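You operate a simulated robot arm through the tools that you are given. There is no shell and no other tool. Be economical: measure what you need, move in short steps, check, and stop when the job is done.

You are at the controls of a simulated two-armed robot. One attempt, no reset.

TASK
On the top of the workbench, fold the blue cloth in half.

The check looks at the end state, three seconds after you hand in, the way a careful person would. Anything else that was tipped, shoved, dropped, spilled or broken makes it a failure. Flat cloth is picked up by pressing the open fingertips on it (5 to 10 N) and closing them slowly along it; thin cloth reads only 2 to 8 mm in the jaws.

THE ROBOT
Two 6-joint arms with two-finger parallel grippers on one trunk, on a base that drives. Base frame: it is fixed to the floor where the robot stands at the start and does not move with it; the origin is under the middle of the robot, x ahead of it, y to its left, z up; the surface under the hand at the start is at about z = 800. Units: mm, degrees, N and s.
The left shoulder is at the start at [-89, 177, 806], the right one opposite. With the tool pointing down near the work surface each hand reaches from about 100 to 720 mm from the robot's upright axis, wherever it stands, measured 20 degrees to its own side. Places, roughly: top of the workbench [700, -300, 800]. Payload 1.57 kg a hand.
The TCP of each hand is the grasp point between the finger pads, 30 mm short of the fingertips. In the tool frame z runs along the fingers and y along their closing line. The gripper opens to 80 mm. The fingers are 17 mm wide and 12 mm thick; the gripper's body (40 by 82 mm) begins 80 mm behind the TCP.
Orientation is that of the tool frame in the base frame, as a unit quaternion [x, y, z, w]. With the fingers straight down and closing along the base's y, the tool's x points along the base's -x, its y along +y and its z along -z.

THE INTERFACE
- The arms move only by the tool arm_command. It takes "left_increments", "right_increments" or both (then of equal length, played together; a hand with none holds still); each is one flat list of numbers, 7 for each row, row after row: the finger opening in mm, from 0 to 80, then the shift along the tool's x, y, z in mm, then the turn, a rotation vector about the tool's x, y, z in degrees. In form: [gripper, tx, ty, tz, ax, ay, az, gripper, tx, ty, tz, ax, ay, az, ...]. A call has 1 to 12 rows; each row shifts and turns the commanded pose from where the row before left it, along the tool's axes as they then stand. A row lasts 0.2 s, in which the tool goes at most 50 mm and 8.6 degrees; a call with a longer step from one row to the next is refused whole, and so is a gripper value outside its range. Where a pose cannot be reached the arm comes as near as it can. A force on the tool above 40 N (or 10 N above the force at the start of the call, whichever is more), or a blocked arm, ends the call early, and 0.2 s more pass. Each finger travels about 72 mm/s and halts on what it meets, pressing with about 34 N; the grip force reading is that of the motor and also rises with nothing between the fingers. The clock runs only during rows and for 0.2 s after the last one: add rows that do not move to give the fingers time. It gives the time, the measured TCP pose, the force on the tool (base axes), the opening and the grip force at its end, in the units of the frame above (readings bear some noise), with the torque about the TCP (base axes, N m) and any sound that the robot's microphone picked up.
- Cameras (640 x 400 px; columns grow to the right, rows downward): "scene" is now at [26.9, -17.8, 1519.5]; the picture's right is [-0.28, -0.96, 0.00], its down [-0.81, 0.23, -0.53] and it looks along [0.51, -0.15, -0.85] (base axes); focal length 253 px, centre (320, 200). "left" rides on the left gripper at [72, 7, -122] in its tool frame; the picture's right is [-0.09, 1.00, 0.00], its down [-0.84, -0.08, -0.54] and it looks along [-0.54, -0.05, 0.84] (tool axes); focal length 238 px, centre (320, 200). "right" rides on the right gripper at [72, -7, -122] in its tool frame; the picture's right is [0.09, 1.00, 0.00], its down [-0.84, 0.08, -0.54] and it looks along [-0.54, 0.05, 0.84] (tool axes); focal length 238 px, centre (320, 200). There is no depth. A picture from a camera that has moved, and an enlarged one, comes with that camera's place and axes in the base frame and with its lens.
- get_image(camera): a new picture of that camera. The clock stands still meanwhile.
- slide_trunk(by): slides the trunk up (or, below 0, down) by that many mm; the arms and the scene camera ride with it, the base frame stays. It gives what a move gives, with no picture.
- base_move(legs): drives the robot by 1 to 6 legs, each [ahead, left, turn to the left] in mm, mm and degrees, along the robot's own axes; the way and the turn of a leg run together, so that a leg with both is an arc; at most 1500 mm and 180 degrees a leg. The arms and the cameras ride along, it lands a little off, and it stops where it bumps. It gives what a move gives.
- pan_tilt(pan, tilt): turns the head with the scene camera to pan (to the left, within 143 degrees either way) and tilt (down, from -29 to 69), counted from straight ahead of the robot. It gives what a move gives.
- zoom(camera, box): a new picture of the part [left, top, right, bottom] of that camera's present view, enlarged. The clock stands still meanwhile.
- hand_in(): hands the job in; it is judged then, once.

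Go step by step. Nothing tells you exact positions but the pictures and the camera data: compare them with the known pose of the tool, close in by small moves and look again before you grip or let go. The budget is 120 turns and 108 pictures, counting those below and the enlarged ones. Unless the task says otherwise, let go and move clear before handing in, and close with one line.

The tools are called after "Emit:" as name(argument=value, ...) on one line, values as JSON. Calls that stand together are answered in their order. arm_command: Moves the arms, as the interface text tells. Its arguments: {"type":"object","properties":{"left_increments":{"type":"array","items":{"type":"number"}},"right_increments":{"type":"array","items":{"type":"number"}}},"required":[]} The other tools are called the same way: slide_trunk (by) slides the trunk up or down; base_move (legs) drives the base; pan_tilt (pan, tilt) turns the head that bears the scene camera; get_image (camera) takes a picture; zoom (camera, box) takes an enlarged picture of a part of a camera's view; hand_in () hands the job in.

At the start:

```text
clock: 0.0
left_position: [551.0, 0.4, 955.3]
left_tool_rot: [0.0, 1.0, 0.0, 0.001]
left_force: [-0.6, -0.5, 0.3]
left_wrist_torque: [0.0, 0.01, 0.01]
left_finger_gap: 79.8
left_grip_force: 0.1
right_position: [341.1, -327.5, 985.9]
right_tool_rot: [0.0, 1.0, 0.0, 0.0]
right_force: [-0.1, 0.4, 0.4]
right_wrist_torque: [0.0, 0.01, -0.01]
right_finger_gap: 80.1
right_grip_force: 0.0
trunk travel left (down, up): [-250.0, 78.0]
robot x, y, heading: [2.4, -3.2, -0.1]
head pan, tilt: [-16.0, 57.7]
```

scene: 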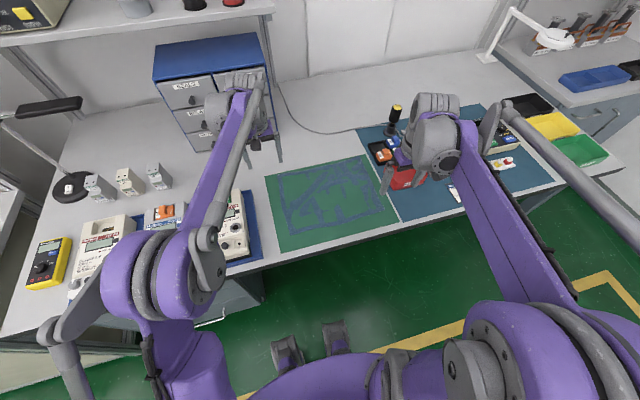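
right: 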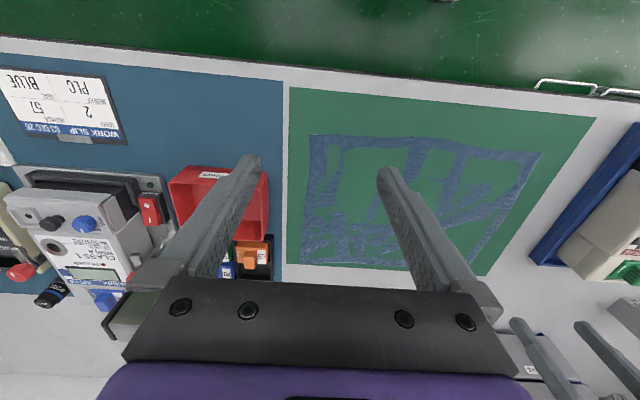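
left: 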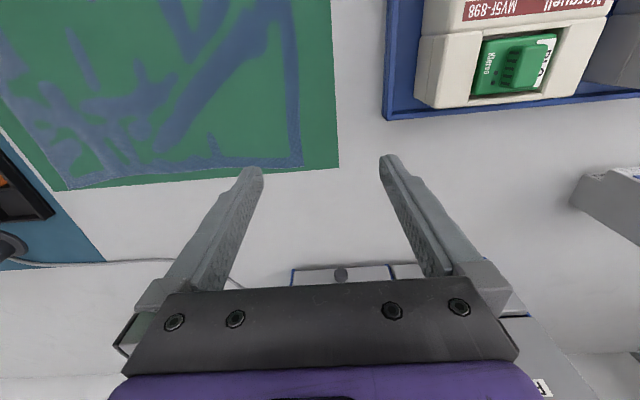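

I see a blue cloth lying flat on the green mat, drawn patchily through it. I'll zoom in to measure its corners.

Emit:
zoom(camera="scene", box=[240, 130, 440, 260])

Emit:
zoom(camera="right", box=[270, 70, 610, 290])

```text
3.08 times, centred on (340, 195) of scene
camera zoom: at [26.9, -17.8, 1519.5], right [-0.28, -0.96, 0.0], down [-0.81, 0.23, -0.53], along [0.51, -0.15, -0.85], focal length 779 px, centre (258, 215)
```

zoom: 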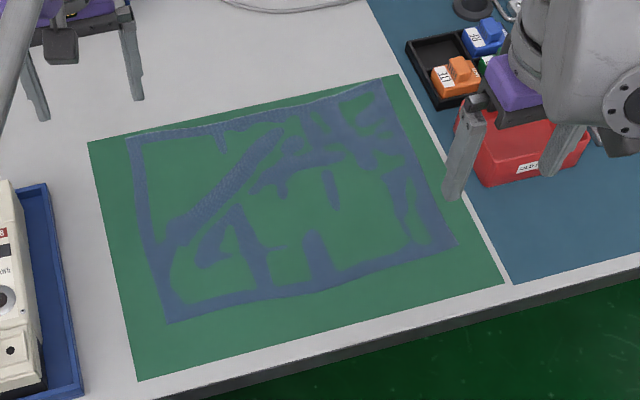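

```text
1.82 times, centred on (440, 180) of right
camera zoom: at [267.8, -333.7, 1107.3], right [-0.09, 1.0, 0.0], down [0.84, 0.08, 0.54], along [0.54, 0.05, -0.84], focal length 433 px, centre (102, 236)
```

zoom: 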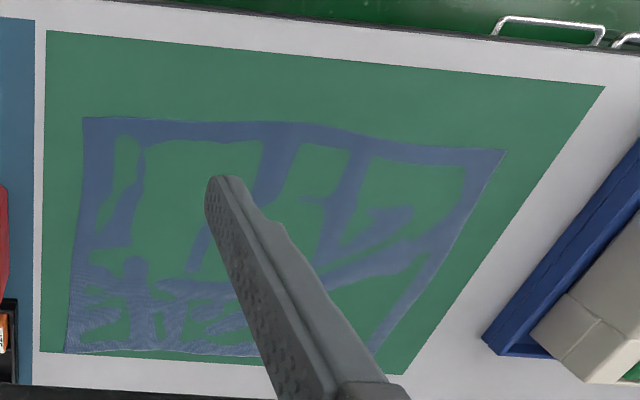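

The cloth lies at about x 366–609, y −340 to −21 on the mat at z≈800. I'll fold the near edge over to the far edge with both hands, closing the fingers along x, so first I bring each hand above a near corner and start turning it 90°.

Emit:
arm_command(left_increments=[40, 39.5, -9, 0, 0, 0, 0, 40, 39.5, -9, 0, 0, 0, 0, 40, 39.5, -9, 0, 0, 0, 0, 40, 39.5, -9, 0, 0, 0, 0, 40, 0, 0, 0, 0, 0, -8.18, 40, 0, 0, 0, 0, 0, -8.18, 40, 0, 0, 0, 0, 0, -8.18, 40, 0, 0, 0, 0, 0, -8.18, 40, 0, 0, 0, 0, 0, -8.18, 40, 0, 0, 0, 0, 0, -8.18], right_increments=[40, -13, 0.5, 10, 0, 0, 0, 40, -13, 0.5, 10, 0, 0, 0, 40, -13, 0.5, 10, 0, 0, 0, 40, -13, 0.5, 0, 0, 0, 0, 40, 0, 0, 0, 0, 0, 8.18, 40, 0, 0, 0, 0, 0, 8.18, 40, 0, 0, 0, 0, 0, 8.18, 40, 0, 0, 0, 0, 0, 8.18, 40, 0, 0, 0, 0, 0, 8.18, 40, 0, 0, 0, 0, 0, 8.18])

```text
clock: 2.2
left_position: [392.7, -36.1, 955.2]
left_tool_rot: [-0.417, 0.909, -0.001, 0.001]
left_force: [-0.9, 0.3, 1.1]
left_wrist_torque: [-0.02, -0.02, 0.02]
left_finger_gap: 40.1
left_grip_force: 0.1
right_position: [394.2, -325.3, 956.1]
right_tool_rot: [0.416, 0.91, 0.0, 0.0]
right_force: [-0.1, -0.2, -0.1]
right_wrist_torque: [0.02, -0.01, 0.0]
right_finger_gap: 40.1
right_grip_force: 0.1
trunk travel left (down, up): [-250.0, 78.0]
robot x, y, heading: [1.2, -1.4, 0.3]
head pan, tilt: [-16.0, 57.7]
```

Both hands are over their corners and half turned. I'll finish the turn.

Emit:
arm_command(left_increments=[40, 0, 0, 0, 0, 0, -8.18, 40, 0, 0, 0, 0, 0, -8.18, 40, 0, 0, 0, 0, 0, -8.18, 40, 0, 0, 0, 0, 0, -8.18, 40, 0, 0, 0, 0, 0, -8.18, 40, 0, 0, 30, 0, 0, 0, 40, 0, 0, 30, 0, 0, 0, 40, 0, 0, 0, 0, 0, 0], right_increments=[40, 0, 0, 0, 0, 0, 8.18, 40, 0, 0, 0, 0, 0, 8.18, 40, 0, 0, 0, 0, 0, 8.18, 40, 0, 0, 0, 0, 0, 8.18, 40, 0, 0, 0, 0, 0, 8.18, 40, 0, 0, 30, 0, 0, 0, 40, 0, 0, 30, 0, 0, 0, 40, 0, 0, 0, 0, 0, 0])

Emit:
get_image(camera="right")

Emit:
get_image(camera="left")

Emit:
get_image(camera="scene")

```text
clock: 4.0
left_position: [389.7, -34.2, 895.0]
left_tool_rot: [-0.707, 0.707, 0.0, 0.0]
left_force: [0.1, 0.0, -1.0]
left_wrist_torque: [-0.04, 0.0, -0.01]
left_finger_gap: 39.8
left_grip_force: 0.0
right_position: [391.5, -324.3, 896.0]
right_tool_rot: [0.707, 0.707, 0.0, 0.0]
right_force: [-0.1, -0.6, 1.0]
right_wrist_torque: [-0.02, 0.02, 0.06]
right_finger_gap: 39.9
right_grip_force: 0.0
trunk travel left (down, up): [-250.0, 78.0]
robot x, y, heading: [-0.6, -0.1, -0.1]
head pan, tilt: [-16.0, 57.7]
```

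```text
102 pictures are left
camera right: at [383.5, -251.9, 1018.1], right [1.0, 0.09, 0.0], down [0.08, -0.84, 0.54], along [0.05, -0.54, -0.84], focal length 238 px, centre (320, 200)
```

right: 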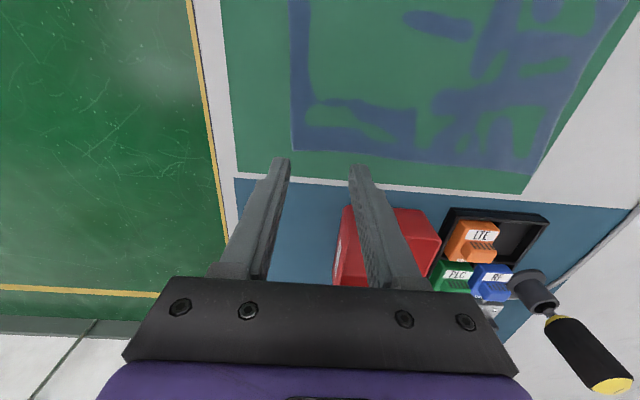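

```text
101 pictures are left
camera left: at [384.0, -105.3, 1015.6], right [-1.0, 0.09, 0.0], down [0.08, 0.84, 0.54], along [0.05, 0.54, -0.84], focal length 238 px, centre (320, 200)
```

left: 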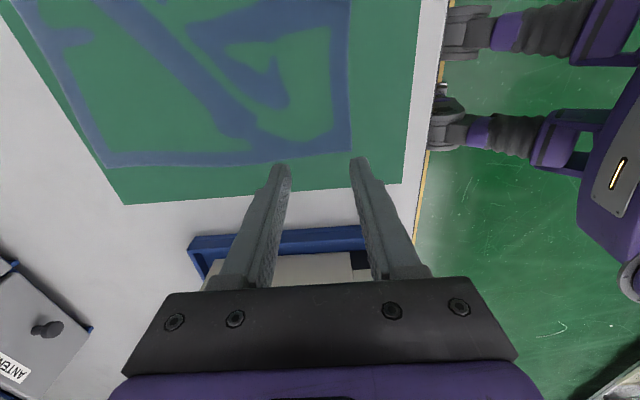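

```text
100 pictures are left
camera scene: at [26.6, -17.6, 1519.5], right [-0.28, -0.96, 0.0], down [-0.81, 0.23, -0.53], along [0.51, -0.15, -0.85], focal length 253 px, centre (320, 200)
```

scene: 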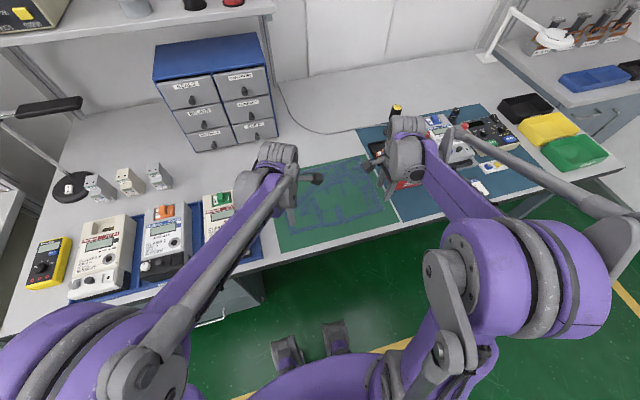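

Corners measure at (365,−338) and (363,−20), so the hands are in the right place, bar about 5 mm in x. I'll shift and go down close to the cloth.

Emit:
arm_command(left_increments=[40, 0, -5, 20, 0, 0, 0, 40, 0, 0, 20, 0, 0, 0, 40, 0, 0, 15, 0, 0, 0, 40, 0, 0, 0, 0, 0, 0], right_increments=[40, 0, 4, 20, 0, 0, 0, 40, 0, 0, 20, 0, 0, 0, 40, 0, 0, 15, 0, 0, 0, 40, 0, 0, 0, 0, 0, 0])

Emit:
get_image(camera="right")

Emit:
get_image(camera="left")

```text
clock: 5.0
left_position: [397.5, -35.7, 840.1]
left_tool_rot: [-0.707, 0.707, -0.001, 0.0]
left_force: [0.2, -1.9, -0.1]
left_wrist_torque: [0.01, 0.0, -0.01]
left_finger_gap: 40.1
left_grip_force: 0.0
right_position: [396.5, -323.2, 842.0]
right_tool_rot: [0.707, 0.707, 0.0, 0.001]
right_force: [-1.1, 0.0, 0.4]
right_wrist_torque: [-0.01, -0.01, -0.01]
right_finger_gap: 39.8
right_grip_force: 0.1
trunk travel left (down, up): [-250.0, 78.0]
robot x, y, heading: [-0.4, 2.2, 0.0]
head pan, tilt: [-16.0, 57.7]
```

```text
99 pictures are left
camera right: at [388.5, -251.8, 963.3], right [1.0, 0.09, 0.0], down [0.08, -0.84, 0.54], along [0.05, -0.54, -0.84], focal length 238 px, centre (320, 200)
```

right: 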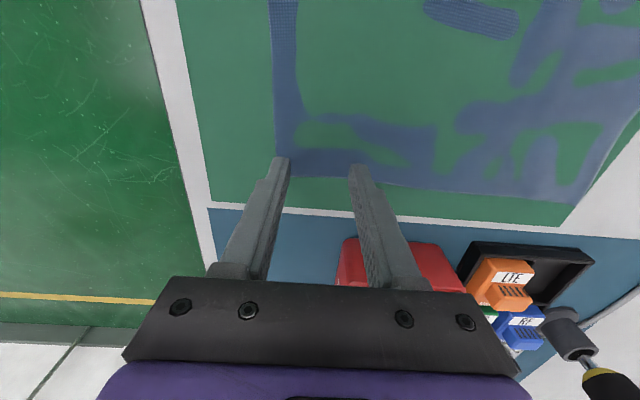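

```text
98 pictures are left
camera left: at [390.5, -105.9, 962.2], right [-1.0, 0.09, 0.0], down [0.08, 0.84, 0.54], along [0.05, 0.54, -0.84], focal length 238 px, centre (320, 200)
```

left: 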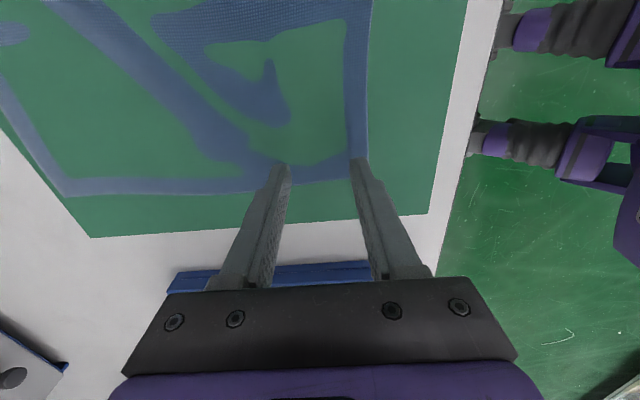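

Tips are about 10 mm above the cloth at the corners. I'll shift 4 mm inward and lower gently toward contact.

Emit:
arm_command(left_increments=[40, 4, 0, 3, 0, 0, 0, 40, 0, 0, 3, 0, 0, 0, 40, 0, 0, 2, 0, 0, 0, 40, 0, 0, 1, 0, 0, 0, 40, 0, 0, 1, 0, 0, 0, 40, 0, 0, 0, 0, 0, 0], right_increments=[40, 4, 0, 3, 0, 0, 0, 40, 0, 0, 3, 0, 0, 0, 40, 0, 0, 2, 0, 0, 0, 40, 0, 0, 2, 0, 0, 0, 40, 0, 0, 1, 0, 0, 0, 40, 0, 0, 0, 0, 0, 0])

```text
clock: 6.4
left_position: [397.5, -38.5, 830.0]
left_tool_rot: [0.707, -0.707, 0.002, 0.0]
left_force: [1.8, -0.1, 28.0]
left_wrist_torque: [0.0, 0.6, 0.0]
left_finger_gap: 38.1
left_grip_force: 0.0
right_position: [396.0, -320.9, 831.1]
right_tool_rot: [0.708, 0.707, 0.0, 0.001]
right_force: [3.5, -3.8, 25.7]
right_wrist_torque: [-0.18, 0.31, 0.12]
right_finger_gap: 38.8
right_grip_force: 0.2
trunk travel left (down, up): [-250.0, 78.0]
robot x, y, heading: [-0.6, 0.8, -0.1]
head pan, tilt: [-16.0, 57.7]
```

Contact is a bit hard (about 27 N), so I'll ease off until it's 5–10 N.

Emit:
arm_command(left_increments=[40, 0, 0, -1, 0, 0, 0, 40, 0, 0, 0, 0, 0, 0], right_increments=[40, 0, 0, -1, 0, 0, 0, 40, 0, 0, 0, 0, 0, 0])

```text
clock: 7.0
left_position: [396.4, -38.1, 830.3]
left_tool_rot: [-0.707, 0.707, -0.001, 0.002]
left_force: [3.8, 1.4, 31.5]
left_wrist_torque: [0.06, 0.58, -0.04]
left_finger_gap: 37.5
left_grip_force: 0.0
right_position: [394.9, -319.3, 832.3]
right_tool_rot: [0.707, 0.707, 0.0, 0.0]
right_force: [0.7, -0.7, 2.0]
right_wrist_torque: [-0.02, 0.02, 0.01]
right_finger_gap: 39.5
right_grip_force: 0.1
trunk travel left (down, up): [-250.0, 78.0]
robot x, y, heading: [4.1, -0.3, -0.1]
head pan, tilt: [-16.0, 57.7]
```

Right is now light, left still heavy. Adjusting each.

Emit:
arm_command(left_increments=[40, 0, 0, -1, 0, 0, 0, 40, 0, 0, 0, 0, 0, 0], right_increments=[40, 0, 0, 0.4, 0, 0, 0, 40, 0, 0, 0, 0, 0, 0])

```text
clock: 7.6
left_position: [397.2, -40.1, 831.9]
left_tool_rot: [-0.707, 0.708, -0.001, 0.001]
left_force: [0.5, 1.4, 8.6]
left_wrist_torque: [0.01, 0.16, -0.02]
left_finger_gap: 38.8
left_grip_force: 0.2
right_position: [396.2, -320.2, 831.7]
right_tool_rot: [0.707, 0.707, 0.0, 0.0]
right_force: [-0.9, 0.5, 4.9]
right_wrist_torque: [0.02, 0.06, 0.01]
right_finger_gap: 40.2
right_grip_force: 0.0
trunk travel left (down, up): [-250.0, 78.0]
robot x, y, heading: [-4.3, 2.5, 0.3]
head pan, tilt: [-16.0, 57.7]
```

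Now 8.6 N and 4.9 N: a good press. Close slowly.

Emit:
arm_command(left_increments=[36, 0, 0, 0, 0, 0, 0, 32, 0, 0, 0, 0, 0, 0, 28, 0, 0, 0, 0, 0, 0, 24, 0, 0, 0, 0, 0, 0, 20, 0, 0, 0, 0, 0, 0, 16, 0, 0, 0, 0, 0, 0, 12, 0, 0, 0, 0, 0, 0, 8, 0, 0, 0, 0, 0, 0, 4, 0, 0, 0, 0, 0, 0, 0, 0, 0, 0, 0, 0, 0, 0, 0, 0, 0, 0, 0, 0], right_increments=[36, 0, 0, 0.2, 0, 0, 0, 32, 0, 0, 0, 0, 0, 0, 28, 0, 0, 0, 0, 0, 0, 24, 0, 0, 0, 0, 0, 0, 20, 0, 0, 0, 0, 0, 0, 16, 0, 0, 0, 0, 0, 0, 12, 0, 0, 0, 0, 0, 0, 8, 0, 0, 0, 0, 0, 0, 4, 0, 0, 0, 0, 0, 0, 0, 0, 0, 0, 0, 0, 0, 0, 0, 0, 0, 0, 0, 0])

Emit:
get_image(camera="right")

Emit:
get_image(camera="left")

```text
clock: 10.0
left_position: [397.9, -38.9, 831.5]
left_tool_rot: [-0.707, 0.708, 0.0, 0.001]
left_force: [0.1, 0.2, 0.9]
left_wrist_torque: [0.0, 0.03, 0.02]
left_finger_gap: 1.9
left_grip_force: 23.5
right_position: [396.0, -320.9, 831.7]
right_tool_rot: [0.707, 0.707, 0.0, 0.0]
right_force: [-0.6, -0.5, 7.1]
right_wrist_torque: [-0.04, -0.01, 0.0]
right_finger_gap: 1.8
right_grip_force: 23.8
trunk travel left (down, up): [-250.0, 78.0]
robot x, y, heading: [0.1, -1.4, -0.0]
head pan, tilt: [-16.0, 57.7]
```

```text
97 pictures are left
camera right: at [389.3, -249.2, 952.9], right [1.0, 0.09, 0.0], down [0.08, -0.84, 0.54], along [0.05, -0.54, -0.84], focal length 238 px, centre (320, 200)
```

right: 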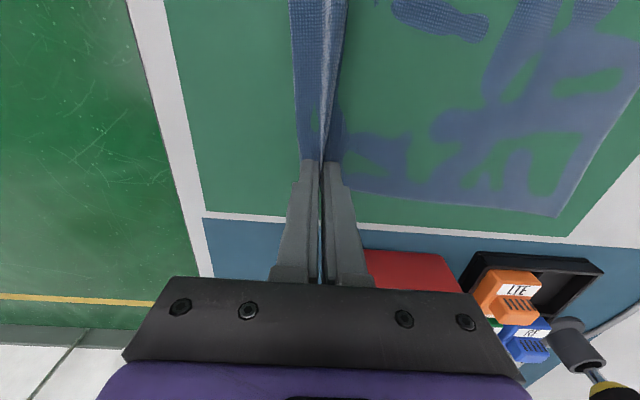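

```text
96 pictures are left
camera left: at [391.1, -109.9, 952.8], right [-1.0, 0.09, 0.0], down [0.08, 0.84, 0.54], along [0.05, 0.54, -0.84], focal length 238 px, centre (320, 200)
```

left: 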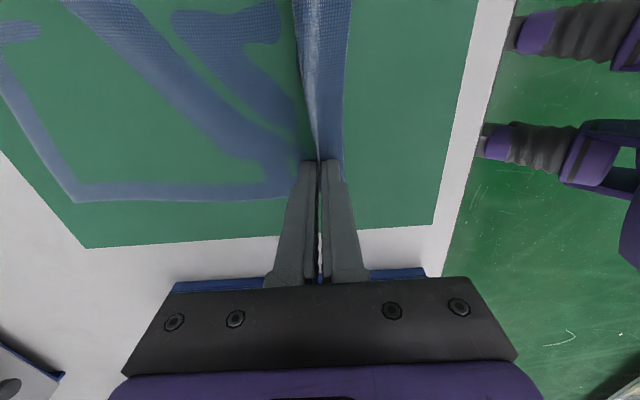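

Both hands pinched well, but about 30 mm of edge is left as a flap outside the grip, and that would end up folded back after the carry. I'll spread it flat again by opening slowly, then re-grip nearer the edge.

Emit:
arm_command(left_increments=[4, 0, 0, 0, 0, 0, 0, 8, 0, 0, 0, 0, 0, 0, 14, 0, 0, 0, 0, 0, 0, 20, 0, 0, 0, 0, 0, 0, 26, 0, 0, 0, 0, 0, 0, 32, 0, 0, 0, 0, 0, 0, 38, 0, 0, 0, 0, 0, 0, 38, 0, 0, -5, 0, 0, 0, 38, 0, 0, -10, 0, 0, 0, 38, 0, 0, 0, 0, 0, 0], right_increments=[4, 0, 0, 0, 0, 0, 0, 8, 0, 0, 0, 0, 0, 0, 14, 0, 0, 0, 0, 0, 0, 20, 0, 0, 0, 0, 0, 0, 26, 0, 0, 0, 0, 0, 0, 32, 0, 0, 0, 0, 0, 0, 38, 0, 0, 0, 0, 0, 0, 38, 0, 0, -5, 0, 0, 0, 38, 0, 0, -10, 0, 0, 0, 38, 0, 0, 0, 0, 0, 0])

Emit:
get_image(camera="right")

Emit:
get_image(camera="left")

```text
clock: 12.2
left_position: [398.7, -40.0, 846.4]
left_tool_rot: [0.708, -0.707, 0.001, 0.0]
left_force: [0.2, 0.2, 0.3]
left_wrist_torque: [-0.02, -0.04, -0.02]
left_finger_gap: 38.3
left_grip_force: 0.1
right_position: [397.0, -321.5, 845.9]
right_tool_rot: [0.707, 0.707, 0.001, 0.0]
right_force: [0.8, 0.1, 0.3]
right_wrist_torque: [0.02, -0.01, 0.02]
right_finger_gap: 37.8
right_grip_force: 0.1
trunk travel left (down, up): [-250.0, 78.0]
robot x, y, heading: [0.7, -1.6, 0.1]
head pan, tilt: [-16.0, 57.7]
```

```text
95 pictures are left
camera right: at [389.8, -249.5, 966.8], right [1.0, 0.09, 0.0], down [0.08, -0.84, 0.54], along [0.05, -0.54, -0.84], focal length 238 px, centre (320, 200)
```

right: 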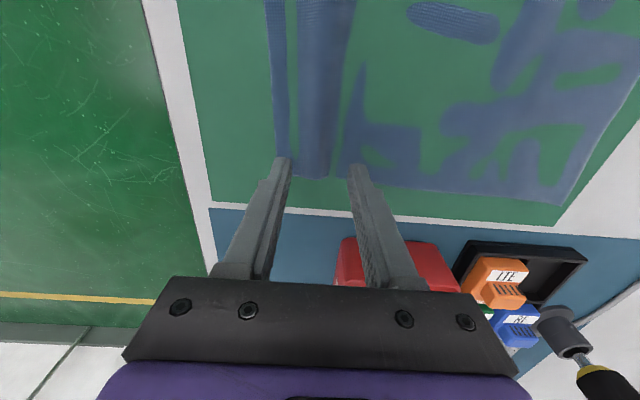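

```text
94 pictures are left
camera left: at [391.7, -109.8, 967.8], right [-1.0, 0.09, 0.0], down [0.08, 0.84, 0.54], along [0.05, 0.54, -0.84], focal length 238 px, centre (320, 200)
```

left: 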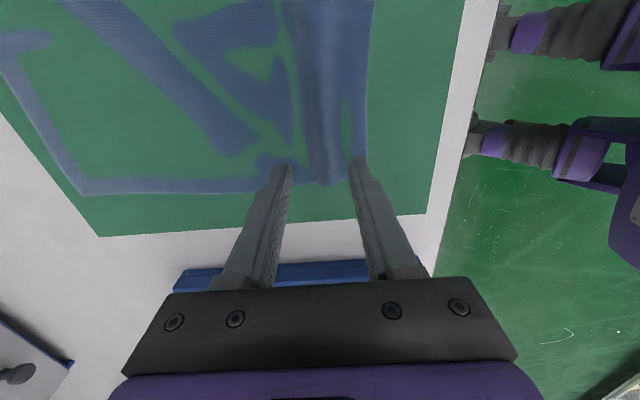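

The cloth spread back out with its edge still at x≈364. I'll move to centre x≈375 with a 24 mm opening, then come down.

Emit:
arm_command(left_increments=[24, 0, 12, 0, 0, 0, 0, 24, 0, 11.5, 0, 0, 0, 0, 24, 0, 0, 5, 0, 0, 0, 24, 0, 0, 5, 0, 0, 0, 24, 0, 0, 0, 0, 0, 0], right_increments=[24, 0, -11, 0, 0, 0, 0, 24, 0, -11, 0, 0, 0, 0, 24, 0, 0, 5, 0, 0, 0, 24, 0, 0, 5, 0, 0, 0, 24, 0, 0, 0, 0, 0, 0])

Emit:
get_image(camera="right")

Emit:
get_image(camera="left")

```text
clock: 13.4
left_position: [372.6, -40.2, 836.8]
left_tool_rot: [0.707, -0.707, 0.001, -0.001]
left_force: [0.8, 0.4, 0.7]
left_wrist_torque: [0.01, 0.0, 0.03]
left_finger_gap: 23.9
left_grip_force: 0.0
right_position: [373.5, -321.7, 834.8]
right_tool_rot: [0.707, 0.707, 0.0, 0.0]
right_force: [0.0, -0.3, -1.2]
right_wrist_torque: [-0.02, -0.04, -0.01]
right_finger_gap: 23.9
right_grip_force: 0.1
trunk travel left (down, up): [-250.0, 78.0]
robot x, y, heading: [-1.2, 0.1, 0.3]
head pan, tilt: [-16.0, 57.7]
```

```text
93 pictures are left
camera right: at [366.4, -250.0, 956.5], right [1.0, 0.09, 0.0], down [0.08, -0.84, 0.54], along [0.05, -0.54, -0.84], focal length 238 px, centre (320, 200)
```

right: 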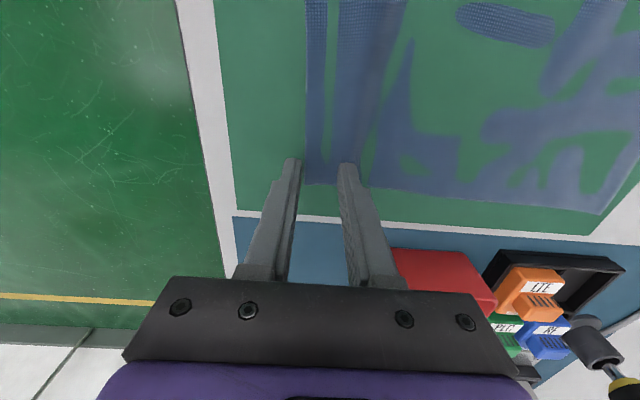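

```text
92 pictures are left
camera left: at [366.5, -111.1, 958.0], right [-1.0, 0.09, 0.0], down [0.08, 0.84, 0.54], along [0.05, 0.54, -0.84], focal length 238 px, centre (320, 200)
```

left: 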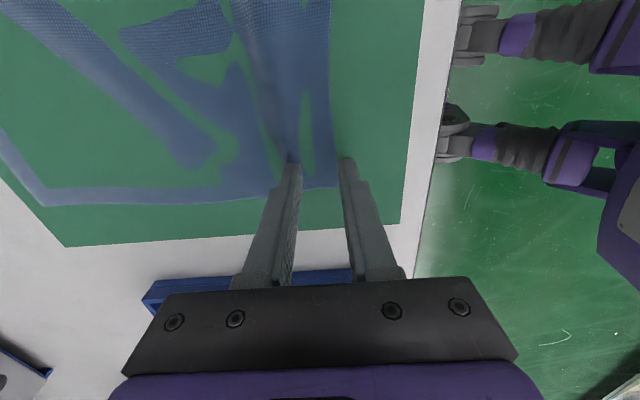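

The edge now lies just inside the outer finger on both hands. Pressing down gently.

Emit:
arm_command(left_increments=[24, 0, 0, 2, 0, 0, 0, 24, 0, 0, 1.5, 0, 0, 0, 24, 0, 0, 0, 0, 0, 0, 24, 0, 0, 0, 0, 0, 0], right_increments=[24, 0, 0, 2, 0, 0, 0, 24, 0, 0, 1.5, 0, 0, 0, 24, 0, 0, 0, 0, 0, 0, 24, 0, 0, 0, 0, 0, 0])

```text
clock: 14.4
left_position: [373.3, -40.3, 833.3]
left_tool_rot: [0.707, -0.707, 0.001, -0.001]
left_force: [0.5, -0.3, 0.3]
left_wrist_torque: [0.01, -0.01, 0.0]
left_finger_gap: 24.1
left_grip_force: 0.0
right_position: [372.1, -319.9, 832.7]
right_tool_rot: [0.707, 0.707, 0.001, 0.0]
right_force: [-0.3, -1.1, 0.3]
right_wrist_torque: [-0.02, -0.03, -0.02]
right_finger_gap: 24.1
right_grip_force: 0.1
trunk travel left (down, up): [-250.0, 78.0]
robot x, y, heading: [-3.8, 1.7, -0.1]
head pan, tilt: [-16.0, 57.7]
```

Emit:
arm_command(left_increments=[24, 0, 0, 1.2, 0, 0, 0, 24, 0, 0, 0, 0, 0, 0], right_increments=[24, 0, 0, 1.2, 0, 0, 0, 24, 0, 0, 0, 0, 0, 0])

```text
clock: 15.0
left_position: [373.2, -40.8, 832.4]
left_tool_rot: [0.707, -0.707, 0.001, 0.0]
left_force: [-0.1, -0.9, -0.2]
left_wrist_torque: [-0.01, 0.02, 0.03]
left_finger_gap: 24.1
left_grip_force: 0.0
right_position: [373.0, -319.7, 831.0]
right_tool_rot: [0.707, 0.707, 0.0, -0.001]
right_force: [-0.2, -2.7, 8.9]
right_wrist_torque: [-0.06, -0.13, -0.04]
right_finger_gap: 24.1
right_grip_force: 0.0
trunk travel left (down, up): [-250.0, 78.0]
robot x, y, heading: [0.7, 1.4, -0.1]
head pan, tilt: [-16.0, 57.7]
```

Right is at 9 N; the left still needs about 1 mm more.

Emit:
arm_command(left_increments=[24, 0, 0, 0.8, 0, 0, 0, 24, 0, 0, 0, 0, 0, 0])

```text
clock: 15.6
left_position: [373.4, -39.8, 831.0]
left_tool_rot: [0.708, -0.707, 0.001, -0.001]
left_force: [0.7, -0.8, 0.7]
left_wrist_torque: [0.01, 0.05, -0.03]
left_finger_gap: 24.2
left_grip_force: 0.1
right_position: [372.1, -319.7, 831.3]
right_tool_rot: [0.707, 0.707, 0.0, 0.0]
right_force: [0.9, -2.0, 10.6]
right_wrist_torque: [-0.09, -0.18, -0.07]
right_finger_gap: 24.1
right_grip_force: 0.1
trunk travel left (down, up): [-250.0, 78.0]
robot x, y, heading: [-1.4, -3.1, -0.2]
head pan, tilt: [-16.0, 57.7]
```

Emit:
arm_command(left_increments=[24, 0, 0, 0.5, 0, 0, 0, 24, 0, 0, 0, 0, 0, 0])

```text
clock: 16.2
left_position: [374.1, -41.0, 830.4]
left_tool_rot: [-0.707, 0.707, -0.001, 0.001]
left_force: [0.7, -0.7, 10.7]
left_wrist_torque: [-0.05, 0.05, 0.04]
left_finger_gap: 24.0
left_grip_force: 0.1
right_position: [371.8, -320.7, 832.2]
right_tool_rot: [0.707, 0.707, 0.0, 0.001]
right_force: [0.8, -0.6, 7.2]
right_wrist_torque: [-0.08, -0.13, -0.03]
right_finger_gap: 24.5
right_grip_force: 0.7
trunk travel left (down, up): [-250.0, 78.0]
robot x, y, heading: [-1.3, 0.8, -0.2]
head pan, tilt: [-16.0, 57.7]
```

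Both press at about 7–11 N. Closing slowly.

Emit:
arm_command(left_increments=[22, 0, 0, 0, 0, 0, 0, 19, 0, 0, 0, 0, 0, 0, 16, 0, 0, 0, 0, 0, 0, 13, 0, 0, 0, 0, 0, 0, 10, 0, 0, 0, 0, 0, 0, 7, 0, 0, 0, 0, 0, 0, 4, 0, 0, 0, 0, 0, 0, 2, 0, 0, 0, 0, 0, 0, 0, 0, 0, 0, 0, 0, 0, 0, 0, 0, 0, 0, 0, 0], right_increments=[22, 0, 0, 0, 0, 0, 0, 19, 0, 0, 0, 0, 0, 0, 16, 0, 0, 0, 0, 0, 0, 13, 0, 0, 0, 0, 0, 0, 10, 0, 0, 0, 0, 0, 0, 7, 0, 0, 0, 0, 0, 0, 4, 0, 0, 0, 0, 0, 0, 2, 0, 0, 0, 0, 0, 0, 0, 0, 0, 0, 0, 0, 0, 0, 0, 0, 0, 0, 0, 0])

Emit:
get_image(camera="right")

Emit:
get_image(camera="left")

```text
clock: 18.4
left_position: [374.1, -39.0, 831.4]
left_tool_rot: [-0.707, 0.707, -0.001, 0.001]
left_force: [4.2, -0.9, 20.3]
left_wrist_torque: [0.05, -0.15, -0.02]
left_finger_gap: 2.1
left_grip_force: 23.8
right_position: [373.7, -321.6, 832.0]
right_tool_rot: [0.707, 0.707, 0.0, 0.0]
right_force: [-0.7, -0.1, 4.0]
right_wrist_torque: [0.04, -0.01, -0.04]
right_finger_gap: 1.8
right_grip_force: 23.7
trunk travel left (down, up): [-250.0, 78.0]
robot x, y, heading: [-1.1, -1.1, 0.2]
head pan, tilt: [-16.0, 57.7]
```

```text
91 pictures are left
camera right: at [366.0, -248.5, 952.8], right [1.0, 0.09, 0.0], down [0.08, -0.84, 0.54], along [0.05, -0.54, -0.84], focal length 238 px, centre (320, 200)
```

right: 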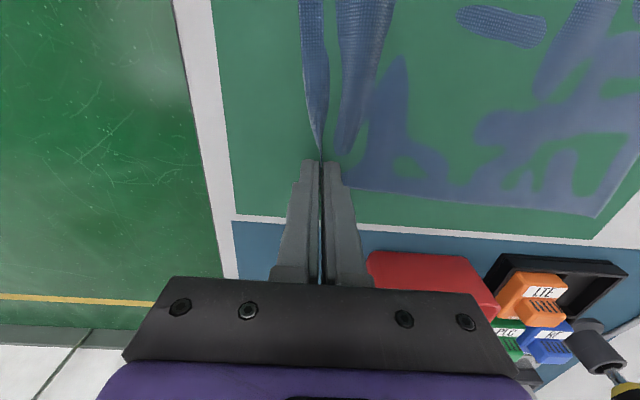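

```text
90 pictures are left
camera left: at [367.7, -110.4, 952.3], right [-1.0, 0.09, 0.0], down [0.08, 0.84, 0.54], along [0.05, 0.54, -0.84], focal length 238 px, centre (320, 200)
```

left: 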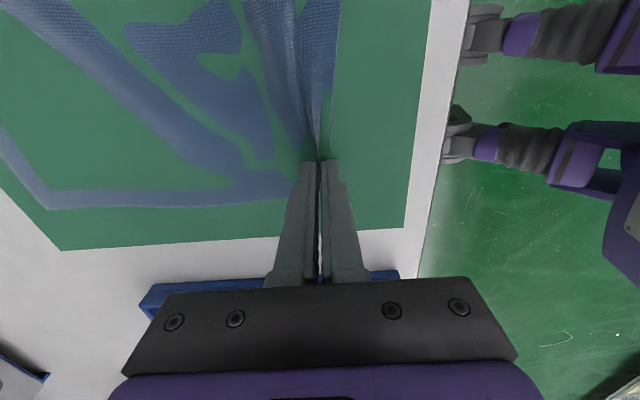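

The edges are in the jaws. I'll lift slowly by 40 mm with a small move ahead and check the hold.

Emit:
arm_command(left_increments=[0, 0, 0, -8, 0, 0, 0, 0, 0, -1, -8, 0, 0, 0, 0, 0, -1, -8, 0, 0, 0, 0, 0, -2, -8, 0, 0, 0, 0, 0, -2, -8, 0, 0, 0, 0, 0, 0, 0, 0, 0, 0], right_increments=[0, 0, 0, -8, 0, 0, 0, 0, 0, 1, -8, 0, 0, 0, 0, 0, 1, -8, 0, 0, 0, 0, 0, 2, -8, 0, 0, 0, 0, 0, 2, -8, 0, 0, 0, 0, 0, 0, 0, 0, 0, 0])

Emit:
get_image(camera="right")

Emit:
get_image(camera="left")

```text
clock: 19.8
left_position: [381.2, -39.7, 871.0]
left_tool_rot: [0.708, -0.706, 0.001, -0.001]
left_force: [-0.7, 0.2, 0.0]
left_wrist_torque: [0.01, -0.02, 0.02]
left_finger_gap: 1.6
left_grip_force: 23.4
right_position: [379.9, -320.3, 870.6]
right_tool_rot: [0.707, 0.707, 0.001, 0.0]
right_force: [0.6, 0.0, 0.5]
right_wrist_torque: [0.01, 0.0, 0.01]
right_finger_gap: 1.8
right_grip_force: 22.7
trunk travel left (down, up): [-250.0, 78.0]
robot x, y, heading: [1.5, 3.3, 0.3]
head pan, tilt: [-16.0, 57.7]
```

```text
89 pictures are left
camera right: at [373.2, -248.8, 992.8], right [1.0, 0.09, 0.0], down [0.08, -0.84, 0.54], along [0.05, -0.54, -0.84], focal length 238 px, centre (320, 200)
```

right: 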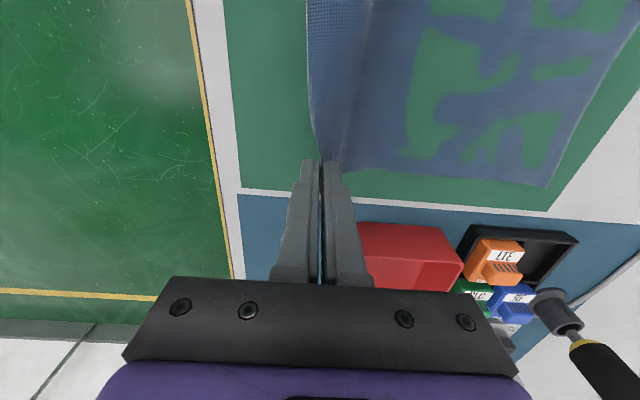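

```text
88 pictures are left
camera left: at [374.5, -109.8, 993.2], right [-1.0, 0.09, 0.0], down [0.08, 0.84, 0.54], along [0.05, 0.54, -0.84], focal length 238 px, centre (320, 200)
```

left: 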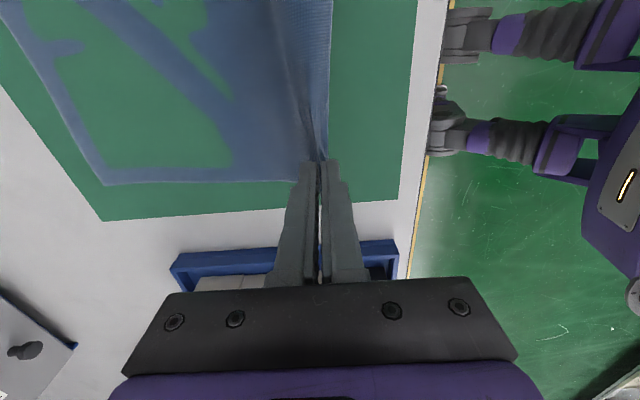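

Held cleanly at both corners. Now the first half of the arc, up over the fold line.

Emit:
arm_command(left_increments=[0, 0, -12, -11, 0, 0, 0, 0, 0, -12, -10, 0, 0, 0, 0, 0, -12, -9, 0, 0, 0, 0, 0, -12, -8, 0, 0, 0, 0, 0, -12, -6, 0, 0, 0, 0, 0, -12, -5, 0, 0, 0, 0, 0, -12, -3, 0, 0, 0, 0, 0, -12, -2, 0, 0, 0, 0, 0, -11, 0, 0, 0, 0, 0, 0, 0, 0, 0, 0, 0], right_increments=[0, 0, 12, -11, 0, 0, 0, 0, 0, 12, -10, 0, 0, 0, 0, 0, 12, -9, 0, 0, 0, 0, 0, 12, -8, 0, 0, 0, 0, 0, 12, -6, 0, 0, 0, 0, 0, 12, -5, 0, 0, 0, 0, 0, 12, -3, 0, 0, 0, 0, 0, 12, -2, 0, 0, 0, 0, 0, 12, 0, 0, 0, 0, 0, 0, 0, 0, 0, 0, 0])

Emit:
get_image(camera="right")

Emit:
get_image(camera="left")

Emit:
get_image(camera="scene")

```text
clock: 22.0
left_position: [486.4, -39.0, 923.7]
left_tool_rot: [-0.707, 0.707, -0.001, 0.001]
left_force: [-0.3, 0.6, -0.6]
left_wrist_torque: [0.01, 0.0, -0.02]
left_finger_gap: 1.9
left_grip_force: 23.7
right_position: [489.3, -319.0, 924.3]
right_tool_rot: [0.707, 0.707, -0.001, 0.0]
right_force: [-0.6, 0.0, 0.2]
right_wrist_torque: [0.0, 0.0, 0.02]
right_finger_gap: 1.9
right_grip_force: 23.0
trunk travel left (down, up): [-250.0, 78.0]
robot x, y, heading: [-0.7, 3.3, 0.2]
head pan, tilt: [-16.0, 57.7]
```

```text
87 pictures are left
camera right: at [481.8, -248.2, 1045.8], right [1.0, 0.09, 0.0], down [0.08, -0.84, 0.54], along [0.05, -0.54, -0.84], focal length 238 px, centre (320, 200)
```

right: 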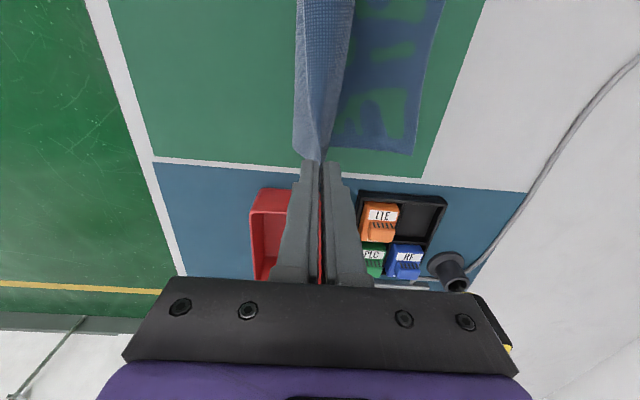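

```text
86 pictures are left
camera left: at [479.4, -109.4, 1044.5], right [-1.0, 0.09, 0.0], down [0.08, 0.84, 0.54], along [0.05, 0.54, -0.84], focal length 238 px, centre (320, 200)
```

left: 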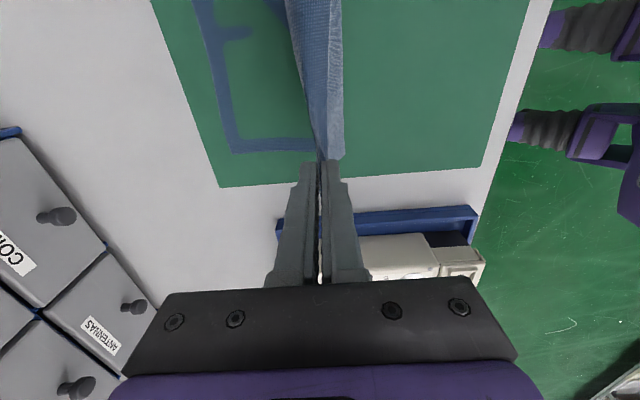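

```text
85 pictures are left
camera scene: at [26.4, -17.7, 1519.5], right [-0.28, -0.96, 0.0], down [-0.81, 0.23, -0.53], along [0.51, -0.15, -0.85], focal length 253 px, centre (320, 200)
```

scene: 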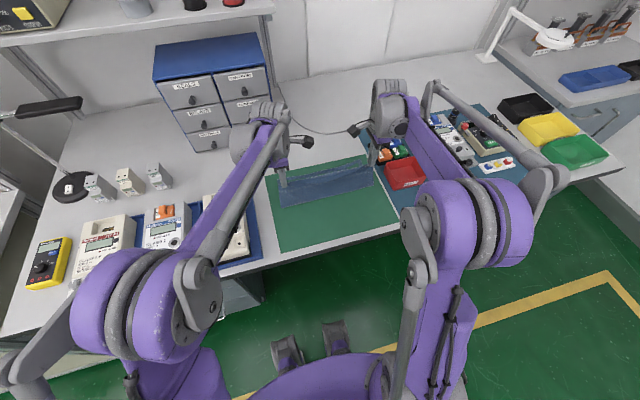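

The far edge now sits at x≈588 (the first pinch drew the sheet in about 20 mm), so the target for the gripped edge is x≈580. Second half of the arc, stopping slightly above the surface.

Emit:
arm_command(left_increments=[0, 0, -12, 3, 0, 0, 0, 0, 0, -12, 5, 0, 0, 0, 0, 0, -12, 7, 0, 0, 0, 0, 0, -11, 9, 0, 0, 0, 0, 0, -10, 11, 0, 0, 0, 0, 0, -10, 12, 0, 0, 0, 0, 0, -9, 12, 0, 0, 0, 0, 0, -8, 12, 0, 0, 0, 0, 0, -6, 12, 0, 0, 0, 0, 0, 0, 0, 0, 0, 0], right_increments=[0, 0, 12, 3, 0, 0, 0, 0, 0, 12, 5, 0, 0, 0, 0, 0, 12, 7, 0, 0, 0, 0, 0, 11, 9, 0, 0, 0, 0, 0, 11, 11, 0, 0, 0, 0, 0, 11, 12, 0, 0, 0, 0, 0, 10, 12, 0, 0, 0, 0, 0, 8, 12, 0, 0, 0, 0, 0, 6, 12, 0, 0, 0, 0, 0, 0, 0, 0, 0, 0])

Emit:
get_image(camera="right")

Emit:
get_image(camera="left")

Emit:
zoom(camera="scene", box=[240, 100, 440, 225])

```text
clock: 24.2
left_position: [577.7, -37.6, 842.0]
left_tool_rot: [-0.707, 0.707, -0.001, 0.0]
left_force: [0.3, -0.7, 0.8]
left_wrist_torque: [-0.02, 0.0, 0.0]
left_finger_gap: 1.4
left_grip_force: 23.6
right_position: [581.5, -320.6, 840.4]
right_tool_rot: [0.707, 0.707, 0.0, 0.0]
right_force: [-0.2, 0.4, -0.4]
right_wrist_torque: [0.0, -0.02, 0.04]
right_finger_gap: 2.0
right_grip_force: 24.0
trunk travel left (down, up): [-250.0, 78.0]
robot x, y, heading: [2.3, -2.8, -0.0]
head pan, tilt: [-16.0, 57.7]
```

```text
84 pictures are left
camera right: at [574.3, -248.9, 961.8], right [1.0, 0.09, 0.0], down [0.08, -0.84, 0.54], along [0.05, -0.54, -0.84], focal length 238 px, centre (320, 200)
```

right: 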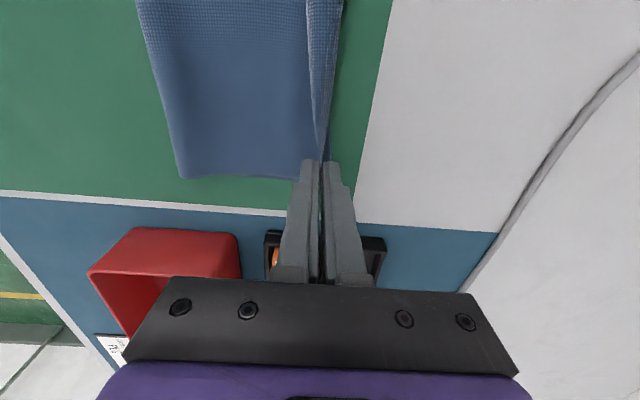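

```text
83 pictures are left
camera left: at [570.5, -108.6, 962.7], right [-1.0, 0.09, 0.0], down [0.08, 0.84, 0.54], along [0.05, 0.54, -0.84], focal length 238 px, centre (320, 200)
```

left: 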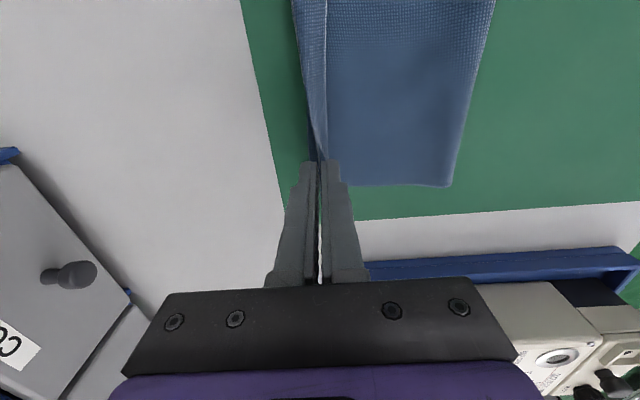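

```text
3.20 times, centred on (340, 162) of scene
camera zoom: at [26.6, -17.7, 1519.5], right [-0.28, -0.96, 0.0], down [-0.81, 0.23, -0.53], along [0.51, -0.15, -0.85], focal length 810 px, centre (256, 320)
```

zoom: 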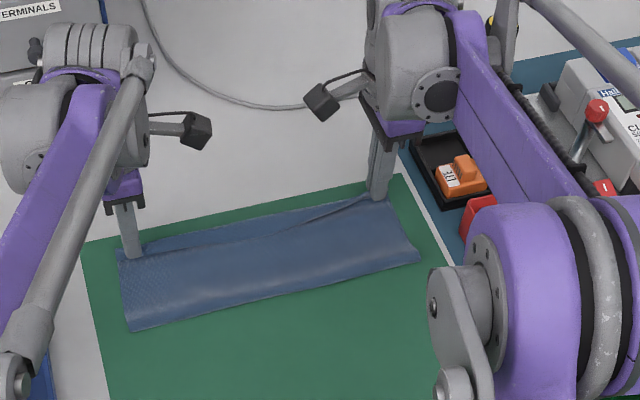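

The fold has formed nicely. Zooming to see the edge relationship before lowering.

Emit:
zoom(camera="right", box=[240, 0, 400, 200])

Emit:
zoom(camera="left", box=[240, 0, 400, 200])

Emit:
zoom(camera="scene", box=[270, 145, 380, 210])

```text
2.00 times, centred on (320, 100) of right
camera zoom: at [574.3, -248.9, 961.8], right [1.0, 0.09, 0.0], down [0.08, -0.84, 0.54], along [0.05, -0.54, -0.84], focal length 477 px, centre (320, 400)
```

zoom: 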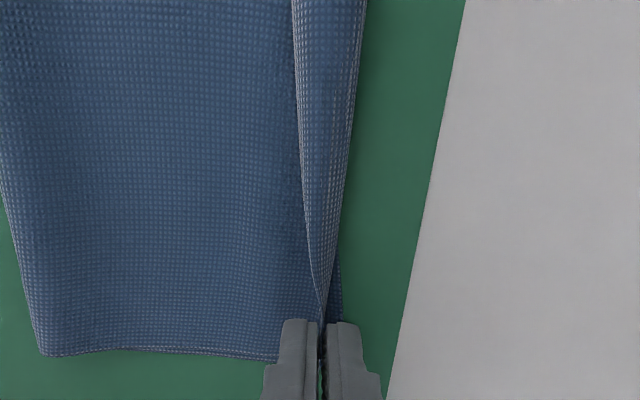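

```text
2.00 times, centred on (320, 100) of left
camera zoom: at [570.5, -108.6, 962.7], right [-1.0, 0.09, 0.0], down [0.08, 0.84, 0.54], along [0.05, 0.54, -0.84], focal length 477 px, centre (320, 400)
```

zoom: 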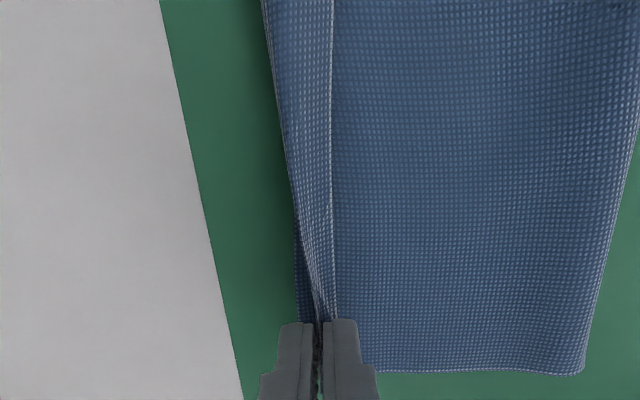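

```text
5.82 times, centred on (325, 178) of scene
camera zoom: at [26.6, -17.7, 1519.5], right [-0.28, -0.96, 0.0], down [-0.81, 0.23, -0.53], along [0.51, -0.15, -0.85], focal length 1474 px, centre (291, 331)
```

zoom: 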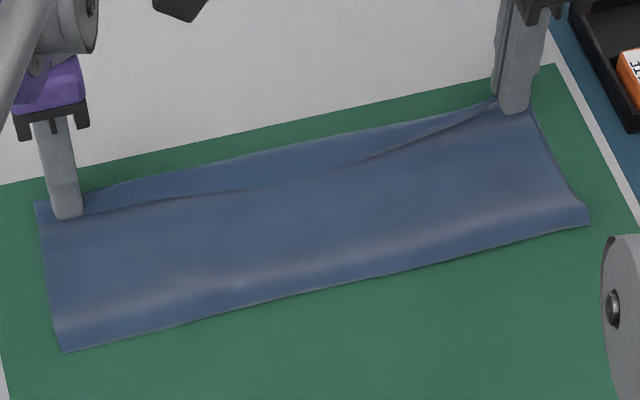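

The gripped edge sits right over the far edge, but a narrow hem lies folded back on top toward the middle. I'll lower a little, open gently, lift clear and see how it settles.

Emit:
arm_command(left_increments=[0, 0, -2, 3, 0, 0, 0, 0, 0, 0, 3, 0, 0, 0, 4, 0, 0, 0, 0, 0, 0, 8, 0, 0, 0, 0, 0, 0, 14, 0, 0, 0, 0, 0, 0, 20, 0, 0, 0, 0, 0, 0, 20, 0, 0, -4, 0, 0, 0, 20, 0, 0, -8, 0, 0, 0, 20, 0, 0, -15, 0, 0, 0, 20, 0, 0, -20, 0, 0, 0, 20, 0, 0, -20, 0, 0, 0, 20, 0, 0, 0, 0, 0, 0], right_increments=[0, 0, 2, 3, 0, 0, 0, 0, 0, 0, 2, 0, 0, 0, 4, 0, 0, 0, 0, 0, 0, 8, 0, 0, 0, 0, 0, 0, 14, 0, 0, 0, 0, 0, 0, 20, 0, 0, 0, 0, 0, 0, 20, 0, 0, -4, 0, 0, 0, 20, 0, 0, -8, 0, 0, 0, 20, 0, 0, -15, 0, 0, 0, 20, 0, 0, -20, 0, 0, 0, 20, 0, 0, -20, 0, 0, 0, 20, 0, 0, 0, 0, 0, 0])

Emit:
get_image(camera="right")

Emit:
get_image(camera="left")

Emit:
zoom(camera="scene", box=[270, 145, 380, 210])

```text
clock: 26.8
left_position: [578.6, -40.0, 903.0]
left_tool_rot: [-0.707, 0.707, -0.001, 0.001]
left_force: [-1.0, 0.5, 0.4]
left_wrist_torque: [0.01, 0.0, 0.02]
left_finger_gap: 20.3
left_grip_force: 0.1
right_position: [583.1, -321.8, 903.9]
right_tool_rot: [0.708, 0.707, -0.001, 0.001]
right_force: [0.4, 0.0, -0.1]
right_wrist_torque: [0.0, 0.0, 0.02]
right_finger_gap: 20.0
right_grip_force: 0.0
trunk travel left (down, up): [-250.0, 78.0]
robot x, y, heading: [1.5, -3.6, -0.1]
head pan, tilt: [-16.0, 57.7]
```

```text
78 pictures are left
camera right: at [577.0, -250.3, 1025.8], right [1.0, 0.09, 0.0], down [0.08, -0.84, 0.54], along [0.05, -0.54, -0.84], focal length 238 px, centre (320, 200)
```

right: 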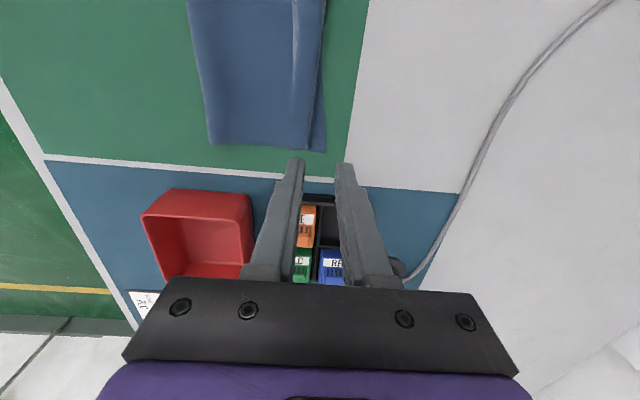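

```text
77 pictures are left
camera left: at [572.4, -109.7, 1024.0], right [-1.0, 0.09, 0.0], down [0.08, 0.84, 0.54], along [0.05, 0.54, -0.84], focal length 238 px, centre (320, 200)
```

left: 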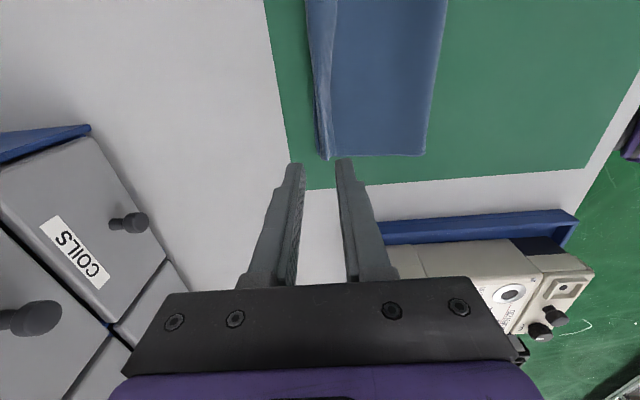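

```text
5.82 times, centred on (325, 178) of scene
camera zoom: at [27.3, -17.9, 1519.5], right [-0.28, -0.96, 0.0], down [-0.81, 0.23, -0.53], along [0.51, -0.15, -0.85], focal length 1474 px, centre (291, 331)
```

zoom: 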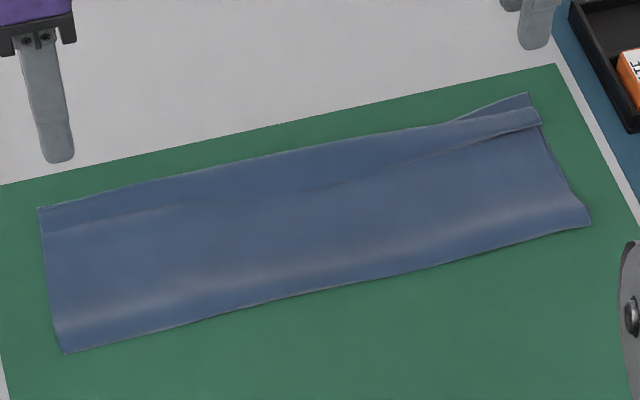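

Zooming on both ends to see how the hem lies.

Emit:
zoom(camera="right", box=[180, 0, 360, 170])

Emit:
zoom(camera="left", box=[280, 0, 460, 170])

```text
2.35 times, centred on (270, 85) of right
camera zoom: at [577.0, -250.3, 1025.8], right [1.0, 0.09, 0.0], down [0.08, -0.84, 0.54], along [0.05, -0.54, -0.84], focal length 561 px, centre (438, 471)
```

zoom: 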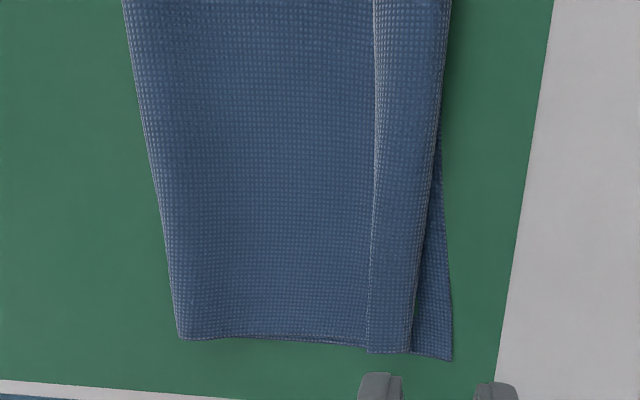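

```text
2.35 times, centred on (370, 85) of left
camera zoom: at [572.4, -109.7, 1024.0], right [-1.0, 0.09, 0.0], down [0.08, 0.84, 0.54], along [0.05, 0.54, -0.84], focal length 561 px, centre (202, 471)
```

zoom: 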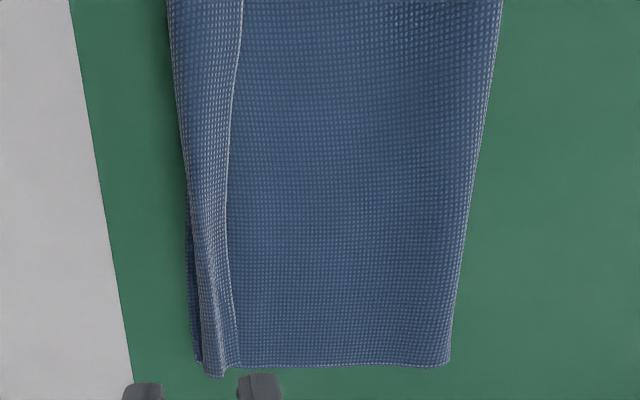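

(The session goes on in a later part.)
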